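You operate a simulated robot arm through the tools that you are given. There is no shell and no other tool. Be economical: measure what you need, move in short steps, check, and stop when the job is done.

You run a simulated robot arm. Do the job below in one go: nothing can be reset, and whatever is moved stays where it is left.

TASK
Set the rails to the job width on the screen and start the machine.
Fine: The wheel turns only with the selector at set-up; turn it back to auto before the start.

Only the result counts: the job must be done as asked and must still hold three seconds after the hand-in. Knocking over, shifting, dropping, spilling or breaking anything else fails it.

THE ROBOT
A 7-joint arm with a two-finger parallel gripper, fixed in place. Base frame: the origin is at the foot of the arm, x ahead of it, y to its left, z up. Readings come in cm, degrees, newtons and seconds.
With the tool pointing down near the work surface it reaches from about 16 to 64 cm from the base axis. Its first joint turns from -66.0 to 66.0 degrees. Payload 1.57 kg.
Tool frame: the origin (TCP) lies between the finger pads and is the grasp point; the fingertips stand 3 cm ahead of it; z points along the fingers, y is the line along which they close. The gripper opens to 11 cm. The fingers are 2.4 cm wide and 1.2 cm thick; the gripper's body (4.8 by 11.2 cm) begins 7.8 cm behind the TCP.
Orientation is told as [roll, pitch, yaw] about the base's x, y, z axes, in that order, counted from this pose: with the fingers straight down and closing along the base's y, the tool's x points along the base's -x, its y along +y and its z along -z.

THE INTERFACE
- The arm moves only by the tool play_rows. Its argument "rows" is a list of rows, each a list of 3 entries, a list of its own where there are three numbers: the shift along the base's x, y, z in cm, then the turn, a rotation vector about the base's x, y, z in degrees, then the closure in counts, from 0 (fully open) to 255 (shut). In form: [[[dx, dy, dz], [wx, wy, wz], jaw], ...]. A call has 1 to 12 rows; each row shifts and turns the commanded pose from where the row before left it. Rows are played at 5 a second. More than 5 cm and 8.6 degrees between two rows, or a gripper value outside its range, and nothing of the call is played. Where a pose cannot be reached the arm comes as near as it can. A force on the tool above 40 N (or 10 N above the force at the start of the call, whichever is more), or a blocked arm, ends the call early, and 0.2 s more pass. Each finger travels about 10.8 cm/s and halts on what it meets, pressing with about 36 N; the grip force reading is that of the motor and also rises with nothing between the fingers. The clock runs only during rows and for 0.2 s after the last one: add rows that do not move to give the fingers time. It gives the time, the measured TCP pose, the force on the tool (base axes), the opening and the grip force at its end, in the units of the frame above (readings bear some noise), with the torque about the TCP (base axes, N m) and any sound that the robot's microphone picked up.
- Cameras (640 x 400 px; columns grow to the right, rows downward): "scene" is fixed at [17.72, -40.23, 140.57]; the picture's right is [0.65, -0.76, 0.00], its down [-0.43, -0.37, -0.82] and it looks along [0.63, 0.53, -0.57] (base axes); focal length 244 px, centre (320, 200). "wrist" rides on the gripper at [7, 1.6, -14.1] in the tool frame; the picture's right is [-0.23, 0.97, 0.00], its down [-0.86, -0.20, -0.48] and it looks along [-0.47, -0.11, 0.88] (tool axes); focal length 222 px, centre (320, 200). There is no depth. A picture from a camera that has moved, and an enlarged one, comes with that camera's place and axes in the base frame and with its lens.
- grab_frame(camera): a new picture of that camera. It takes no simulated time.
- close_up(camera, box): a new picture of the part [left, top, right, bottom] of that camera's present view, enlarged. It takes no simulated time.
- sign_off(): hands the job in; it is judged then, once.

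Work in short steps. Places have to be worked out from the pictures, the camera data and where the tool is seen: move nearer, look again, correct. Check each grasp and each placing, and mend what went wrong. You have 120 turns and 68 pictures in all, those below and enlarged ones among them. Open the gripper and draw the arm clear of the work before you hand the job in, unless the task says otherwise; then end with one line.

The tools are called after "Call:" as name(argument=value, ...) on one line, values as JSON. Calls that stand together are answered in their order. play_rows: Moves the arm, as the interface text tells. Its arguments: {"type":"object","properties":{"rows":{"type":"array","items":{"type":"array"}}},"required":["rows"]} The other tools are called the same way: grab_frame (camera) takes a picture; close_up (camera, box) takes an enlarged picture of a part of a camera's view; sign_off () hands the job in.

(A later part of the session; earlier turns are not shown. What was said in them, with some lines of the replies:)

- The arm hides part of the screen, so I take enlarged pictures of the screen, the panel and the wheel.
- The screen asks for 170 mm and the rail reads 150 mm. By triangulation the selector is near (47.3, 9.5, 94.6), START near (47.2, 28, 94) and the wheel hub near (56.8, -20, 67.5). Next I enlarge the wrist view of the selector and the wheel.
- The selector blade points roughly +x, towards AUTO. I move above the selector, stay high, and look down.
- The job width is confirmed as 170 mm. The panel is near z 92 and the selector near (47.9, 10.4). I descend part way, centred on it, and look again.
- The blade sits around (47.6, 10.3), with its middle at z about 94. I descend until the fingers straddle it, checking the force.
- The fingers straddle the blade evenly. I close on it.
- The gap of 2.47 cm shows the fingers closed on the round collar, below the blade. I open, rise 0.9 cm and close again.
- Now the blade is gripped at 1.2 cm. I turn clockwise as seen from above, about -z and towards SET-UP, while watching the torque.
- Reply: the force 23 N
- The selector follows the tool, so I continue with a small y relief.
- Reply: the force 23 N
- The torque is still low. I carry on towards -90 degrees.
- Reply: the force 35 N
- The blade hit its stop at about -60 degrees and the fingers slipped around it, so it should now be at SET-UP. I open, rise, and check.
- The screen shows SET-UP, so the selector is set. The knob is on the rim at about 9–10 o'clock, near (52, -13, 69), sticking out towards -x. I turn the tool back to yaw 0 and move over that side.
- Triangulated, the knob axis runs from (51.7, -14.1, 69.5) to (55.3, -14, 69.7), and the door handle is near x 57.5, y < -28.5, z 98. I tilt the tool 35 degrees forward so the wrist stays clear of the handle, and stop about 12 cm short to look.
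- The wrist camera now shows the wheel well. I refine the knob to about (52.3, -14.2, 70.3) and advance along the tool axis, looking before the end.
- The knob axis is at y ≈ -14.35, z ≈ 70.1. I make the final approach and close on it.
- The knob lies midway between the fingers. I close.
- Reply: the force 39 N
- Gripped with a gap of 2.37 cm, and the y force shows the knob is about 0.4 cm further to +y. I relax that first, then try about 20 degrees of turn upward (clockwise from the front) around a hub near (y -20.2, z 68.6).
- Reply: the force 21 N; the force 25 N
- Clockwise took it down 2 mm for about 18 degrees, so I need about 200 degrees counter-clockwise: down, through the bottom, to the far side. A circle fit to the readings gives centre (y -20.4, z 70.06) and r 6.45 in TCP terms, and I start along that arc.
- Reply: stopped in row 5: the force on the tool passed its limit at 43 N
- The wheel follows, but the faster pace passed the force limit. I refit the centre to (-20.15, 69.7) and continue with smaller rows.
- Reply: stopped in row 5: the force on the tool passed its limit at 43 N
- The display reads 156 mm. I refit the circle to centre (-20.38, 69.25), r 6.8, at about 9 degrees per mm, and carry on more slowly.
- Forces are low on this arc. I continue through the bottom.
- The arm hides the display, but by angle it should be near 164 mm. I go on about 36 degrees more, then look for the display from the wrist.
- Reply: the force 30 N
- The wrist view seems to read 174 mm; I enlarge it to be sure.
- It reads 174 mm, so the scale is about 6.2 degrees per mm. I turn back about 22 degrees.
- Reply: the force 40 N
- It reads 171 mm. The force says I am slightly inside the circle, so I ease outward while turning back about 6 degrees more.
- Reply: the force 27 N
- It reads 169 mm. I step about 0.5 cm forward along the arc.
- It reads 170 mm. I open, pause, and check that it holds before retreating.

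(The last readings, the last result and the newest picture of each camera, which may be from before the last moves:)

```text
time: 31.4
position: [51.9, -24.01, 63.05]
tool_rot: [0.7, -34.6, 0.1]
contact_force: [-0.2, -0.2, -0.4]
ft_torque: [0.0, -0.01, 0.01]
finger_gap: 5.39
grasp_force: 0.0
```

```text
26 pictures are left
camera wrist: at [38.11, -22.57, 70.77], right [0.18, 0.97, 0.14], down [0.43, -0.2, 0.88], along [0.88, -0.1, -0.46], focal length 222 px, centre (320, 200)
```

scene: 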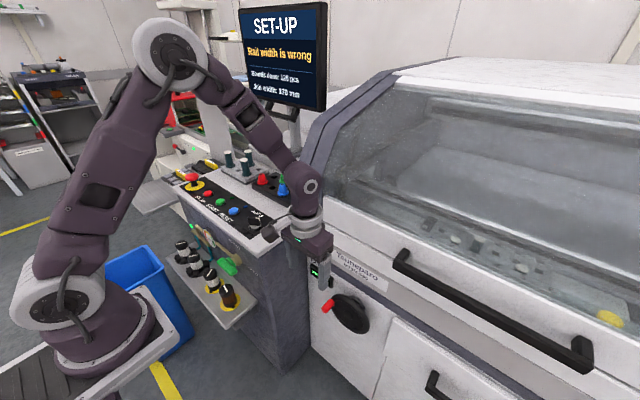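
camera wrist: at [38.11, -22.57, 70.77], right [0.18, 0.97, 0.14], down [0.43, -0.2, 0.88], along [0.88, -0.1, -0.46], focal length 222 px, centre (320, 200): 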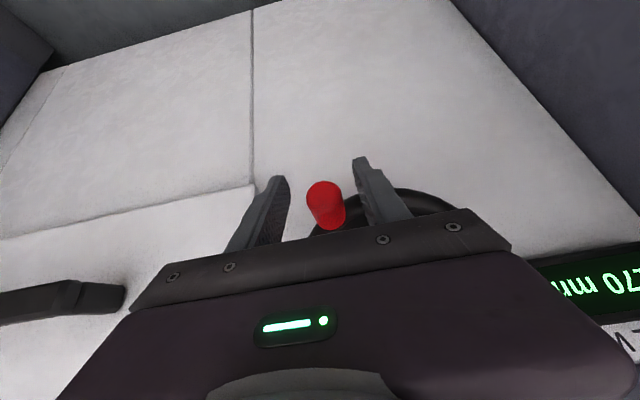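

It holds at 170. I back off along the tool axis and check the display again.

Call:
play_rows(rows=[[[-1.8, 0, 2.4], [0, 0, 0], 100], [[-2.4, 0, 3.2], [0, 0, 0], 60], [[-2.4, 0, 3.2], [0, 0, 0], 60], [[-2, 0, 4], [0, 7, 0], 60], [[0, 1, 4.5], [0, 7, 0], 60], [[0, 2, 4.5], [0, 7, 0], 60], [[0, 2, 4.5], [0, 7, 0], 60], [[0, 2, 4.5], [0, 7, 0], 60], [[0, 2, 4.5], [0, 0, 0], 60], [[0, 2, 4], [0, 0, 0], 60], [[0, 0, 0], [0, 0, 0], 60]])

Call:
close_up(camera="scene", box=[280, 240, 400, 350])

```text
time: 33.8
position: [43.46, -12.8, 102.55]
tool_rot: [0.9, 0.4, 0.2]
contact_force: [0.9, -0.6, -0.7]
ft_torque: [0.01, 0.01, -0.02]
finger_gap: 8.42
grasp_force: 0.1
```

```text
3.64 times, centred on (340, 295) of scene
camera zoom: at [17.72, -40.23, 140.57], right [0.65, -0.76, 0.0], down [-0.43, -0.37, -0.82], along [0.63, 0.53, -0.57], focal length 885 px, centre (247, -146)
```

zoom: 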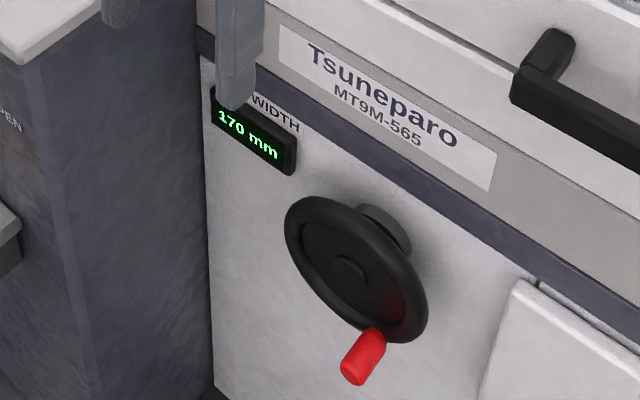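

It holds at 170 mm. Now back over the selector with yaw about -58 to grip the blade across its present direction.

Call:
play_rows(rows=[[[0, 1, 3.5], [-0.8, 0, 0], 100], [[0.5, 2.8, 0], [0, 0, -7.3], 100], [[0.5, 2.8, 0], [0, 0, -7.3], 100], [[0.5, 2.8, 0], [0, 0, -7.3], 100], [[0.5, 2.8, 0], [0, 0, -7.3], 100], [[0.5, 2.8, 0], [0, 0, -7.3], 100], [[0.5, 2.8, 0], [0, 0, -7.3], 120], [[0.6, 2.8, 0], [0, 0, -7.3], 120], [[0.6, 2.6, 0], [0, 0, -7.3], 120], [[0, 0, 0], [0, 0, 0], 120]])

Call:
close_up(camera="wrist", box=[220, 80, 460, 230])

```text
time: 36.0
position: [47.41, 10.32, 105.69]
tool_rot: [0.1, 0.5, -58.2]
contact_force: [0.7, -0.1, -0.3]
ft_torque: [0.03, 0.01, -0.02]
finger_gap: 5.81
grasp_force: 0.0
```

```text
2.67 times, centred on (340, 155) of wrist
camera zoom: at [45.19, 16.97, 120.04], right [0.95, 0.32, 0.0], down [0.28, -0.84, 0.47], along [0.15, -0.45, -0.88], focal length 592 px, centre (267, 320)
```

zoom: 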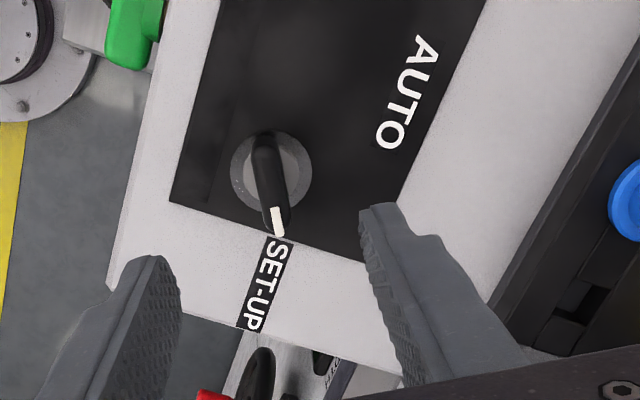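

The blade is aligned with the gripper. I descend and close.

Call:
play_rows(rows=[[[0.25, 0, -4], [0, 0, 0], 130], [[0, 0, -3.2], [0, 0, 0], 140], [[0, 0, -1.4], [0, 0, 0], 140], [[0, 0, 0], [0, 0, 0], 255], [[0, 0, 0], [0, 0, 0], 255], [[0, 0, 0], [0, 0, 0], 255]])

Call:
close_up(camera="wrist", box=[220, 100, 460, 250])

```text
time: 37.4
position: [47.66, 10.26, 97.14]
tool_rot: [0.0, 0.4, -58.2]
contact_force: [-0.3, 1.0, -8.6]
ft_torque: [-0.66, -0.47, -0.03]
finger_gap: 1.18
grasp_force: 29.0
```

```text
2.67 times, centred on (340, 175) of wrist
camera zoom: at [45.47, 16.95, 111.46], right [0.95, 0.32, 0.0], down [0.28, -0.84, 0.47], along [0.15, -0.45, -0.88], focal length 592 px, centre (267, 267)
```

zoom: 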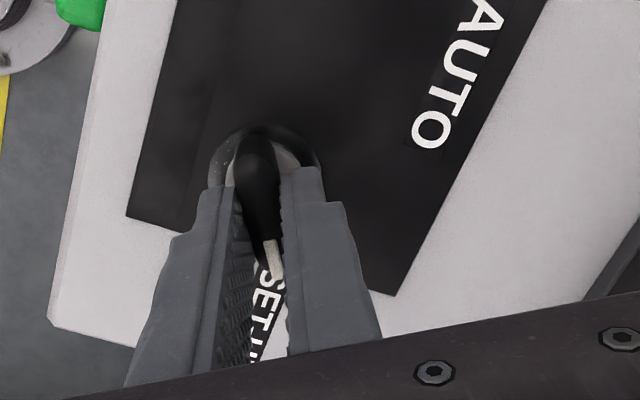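

Gripped on the blade at 1.18 cm. I turn +60 degrees back towards AUTO.

Call:
play_rows(rows=[[[0, 0, 0], [0, 0, 7.5], 255], [[0, 0, 0], [0, 0, 7.5], 255], [[0, 0, 0], [0, 0, 7.5], 255], [[0, 0, 0], [0, 0, 7.5], 255], [[0, 0.05, 0], [0, 0, 7.5], 255], [[0, 0.05, 0], [0, 0, 7.5], 255], [[0, 0.05, 0], [0, 0, 7.5], 255], [[0, 0, 0], [0, 0, 7], 255], [[0, 0, 0], [0, 0, 0], 255]])

Call:
close_up(camera="wrist", box=[220, 100, 460, 250])

Call:
grab_frame(camera="scene")

```text
time: 39.4
position: [47.83, 10.46, 97.25]
tool_rot: [0.2, 0.4, 1.4]
contact_force: [13.9, 12.9, -11.9]
ft_torque: [-0.07, -0.45, -0.72]
finger_gap: 1.2
grasp_force: 29.2
```

```text
2.67 times, centred on (340, 175) of wrist
camera zoom: at [40.89, 11.94, 111.48], right [0.2, 0.98, 0.0], down [0.86, -0.18, 0.47], along [0.46, -0.1, -0.88], focal length 592 px, centre (267, 267)
```

zoom: 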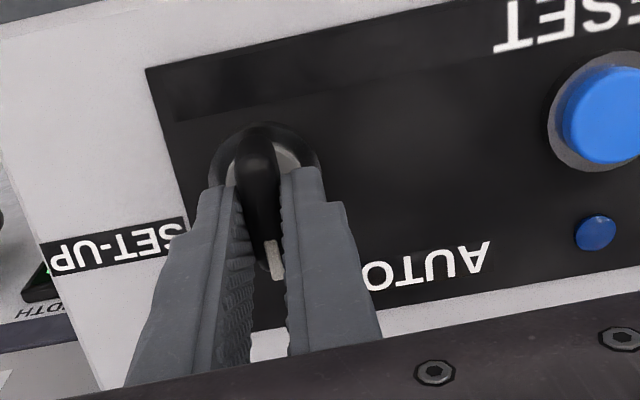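

```text
21 pictures are left
```

scene: 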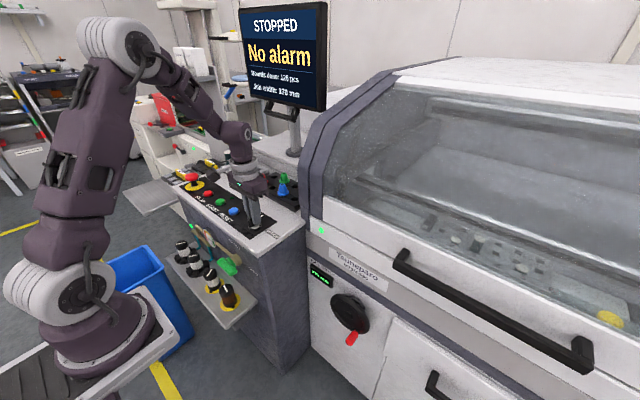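

The screen shows STOPPED with no alarm, so AUTO is set. I release, rise, and move over START near (47.7, 29.7), closing the gripper for the press.

Call:
play_rows(rows=[[[0, 0, 0], [0, 0, -1.4], 150], [[0, 0, 0], [0, 0, 0], 120], [[0, 0, 4], [0, 0, 0], 120], [[0, 0, 4.5], [0, -0.4, 0], 120], [[0, 4, 0], [0, 0, 0], 255], [[0, 4, 0], [0, 0, 0], 255], [[0, 4, 0], [0, 0, 0], 255], [[0, 4, 0], [0, 0, 0], 255], [[0, 3.2, 0], [0, 0, 0], 255], [[0, 0, -3], [0, 0, 0], 255], [[0, 0, 0], [0, 0, 0], 255]])

Call:
grab_frame(camera="wrist")

Call:
close_up(camera="scene", box=[160, 140, 320, 240])

```text
time: 41.8
position: [47.57, 29.72, 102.61]
tool_rot: [-0.1, 0.1, -0.1]
contact_force: [1.0, -0.1, 0.2]
ft_torque: [-0.01, 0.01, 0.03]
finger_gap: 0.0
grasp_force: 21.2
```

```text
20 pictures are left
camera wrist: at [40.65, 31.36, 116.86], right [0.23, 0.97, 0.0], down [0.85, -0.2, 0.48], along [0.47, -0.11, -0.88], focal length 222 px, centre (320, 200)
```

wrist: 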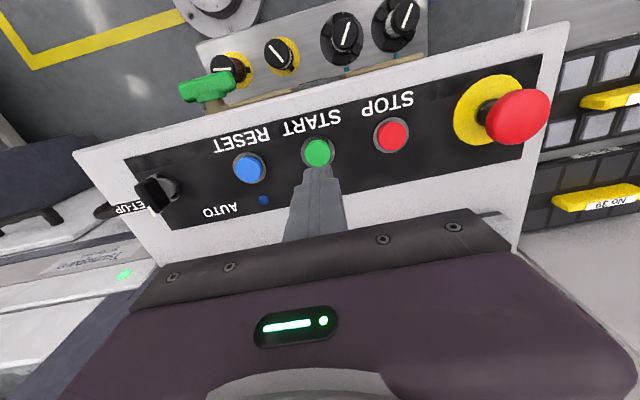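

```text
4.00 times, centred on (240, 190) of scene
camera zoom: at [17.72, -40.23, 140.57], right [0.65, -0.76, 0.0], down [-0.43, -0.37, -0.82], along [0.63, 0.53, -0.57], focal length 974 px, centre (640, 240)
```

zoom: 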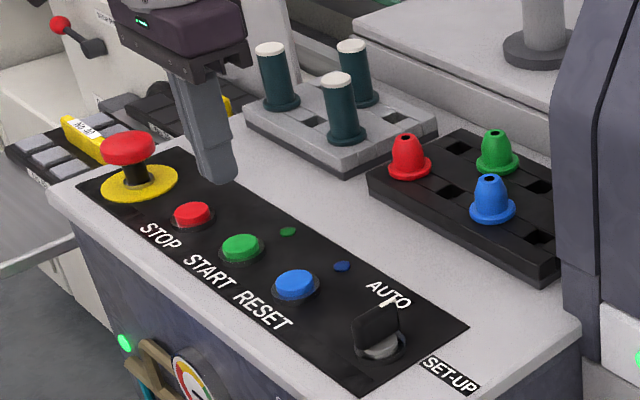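

START is at (47.5, 29.5, ~92.8), right under the closed tips. I lower and press in small steps.

Call:
play_rows(rows=[[[0, -0.15, -3], [0, 0, 0], 255], [[0, 0, -2.4], [0, 0, 0], 255], [[0, 0, -0.5], [0, 0, 0], 255], [[0, 0, -0.3], [0, 0, 0], 255], [[0, 0, -0.3], [0, 0, 0], 255]])

Call:
close_up(camera="scene", box=[160, 0, 340, 240])

```text
time: 43.0
position: [47.61, 29.44, 96.13]
tool_rot: [0.1, -0.1, -0.2]
contact_force: [2.6, 0.4, 2.3]
ft_torque: [0.04, -0.04, 0.02]
finger_gap: 0.02
grasp_force: 21.5
heard: click
```

```text
1.67 times, centred on (250, 120) of scene
camera zoom: at [17.72, -40.24, 140.57], right [0.65, -0.76, 0.0], down [-0.43, -0.37, -0.82], along [0.63, 0.53, -0.57], focal length 406 px, centre (437, 333)
```

zoom: 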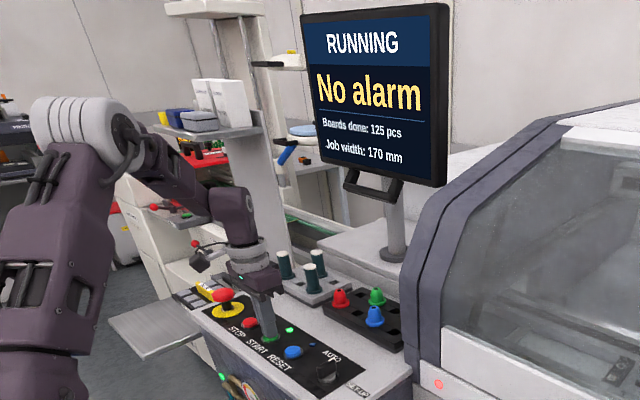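

A click was heard and the screen shows RUNNING. I rise clear, open the gripper and verify.

Call:
play_rows(rows=[[[0, 0, 3], [0, 0, 0], 255], [[0, 0, 4], [0, 0, 0], 255], [[0, 0, 5], [0, 0, 0], 150], [[-2, -2, 4], [0, 0, 0], 0], [[-3, -2, 3], [0, 0, 0], 0], [[0, 0, 0], [0, 0, 0], 0], [[0, 0, 0], [0, 0, 0], 0], [[0, 0, 0], [0, 0, 0], 0], [[0, 0, 0], [0, 0, 0], 0], [[0, 0, 0], [0, 0, 0], 0]])

Call:
grab_frame(camera="scene")

Call:
close_up(camera="scene", box=[280, 240, 400, 350])

```text
time: 45.2
position: [42.93, 25.47, 115.14]
tool_rot: [0.0, 0.0, -0.2]
contact_force: [0.1, 0.4, 0.2]
ft_torque: [0.02, 0.03, -0.02]
finger_gap: 11.0
grasp_force: 0.1
```

```text
17 pictures are left
```

scene: 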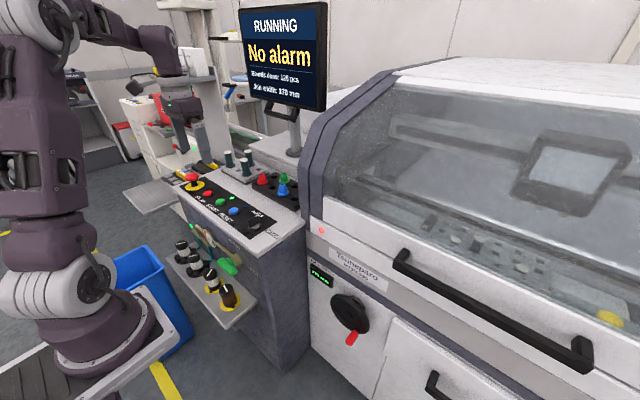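

```text
3.64 times, centred on (340, 295) of scene
camera zoom: at [17.72, -40.23, 140.57], right [0.65, -0.76, 0.0], down [-0.43, -0.37, -0.82], along [0.63, 0.53, -0.57], focal length 885 px, centre (247, -146)
```

zoom: 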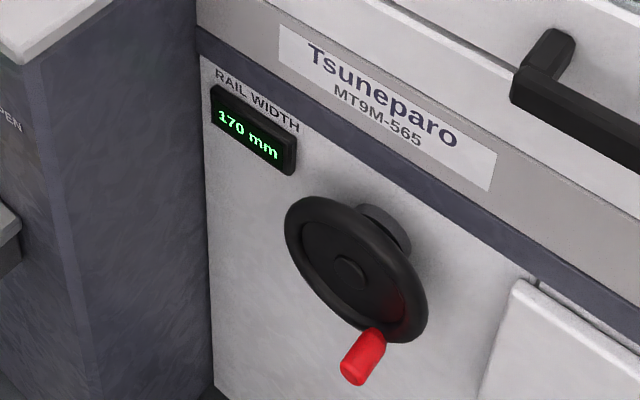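

The machine is running, the rails read 170 mm, the arm is clear and the gripper is open. I hand the job in.

Call:
sign_off()

```text
The job is handed in.
```

The rails are set to the 170 mm job width, the selector is back at auto, and the machine is running with no alarm on the screen.
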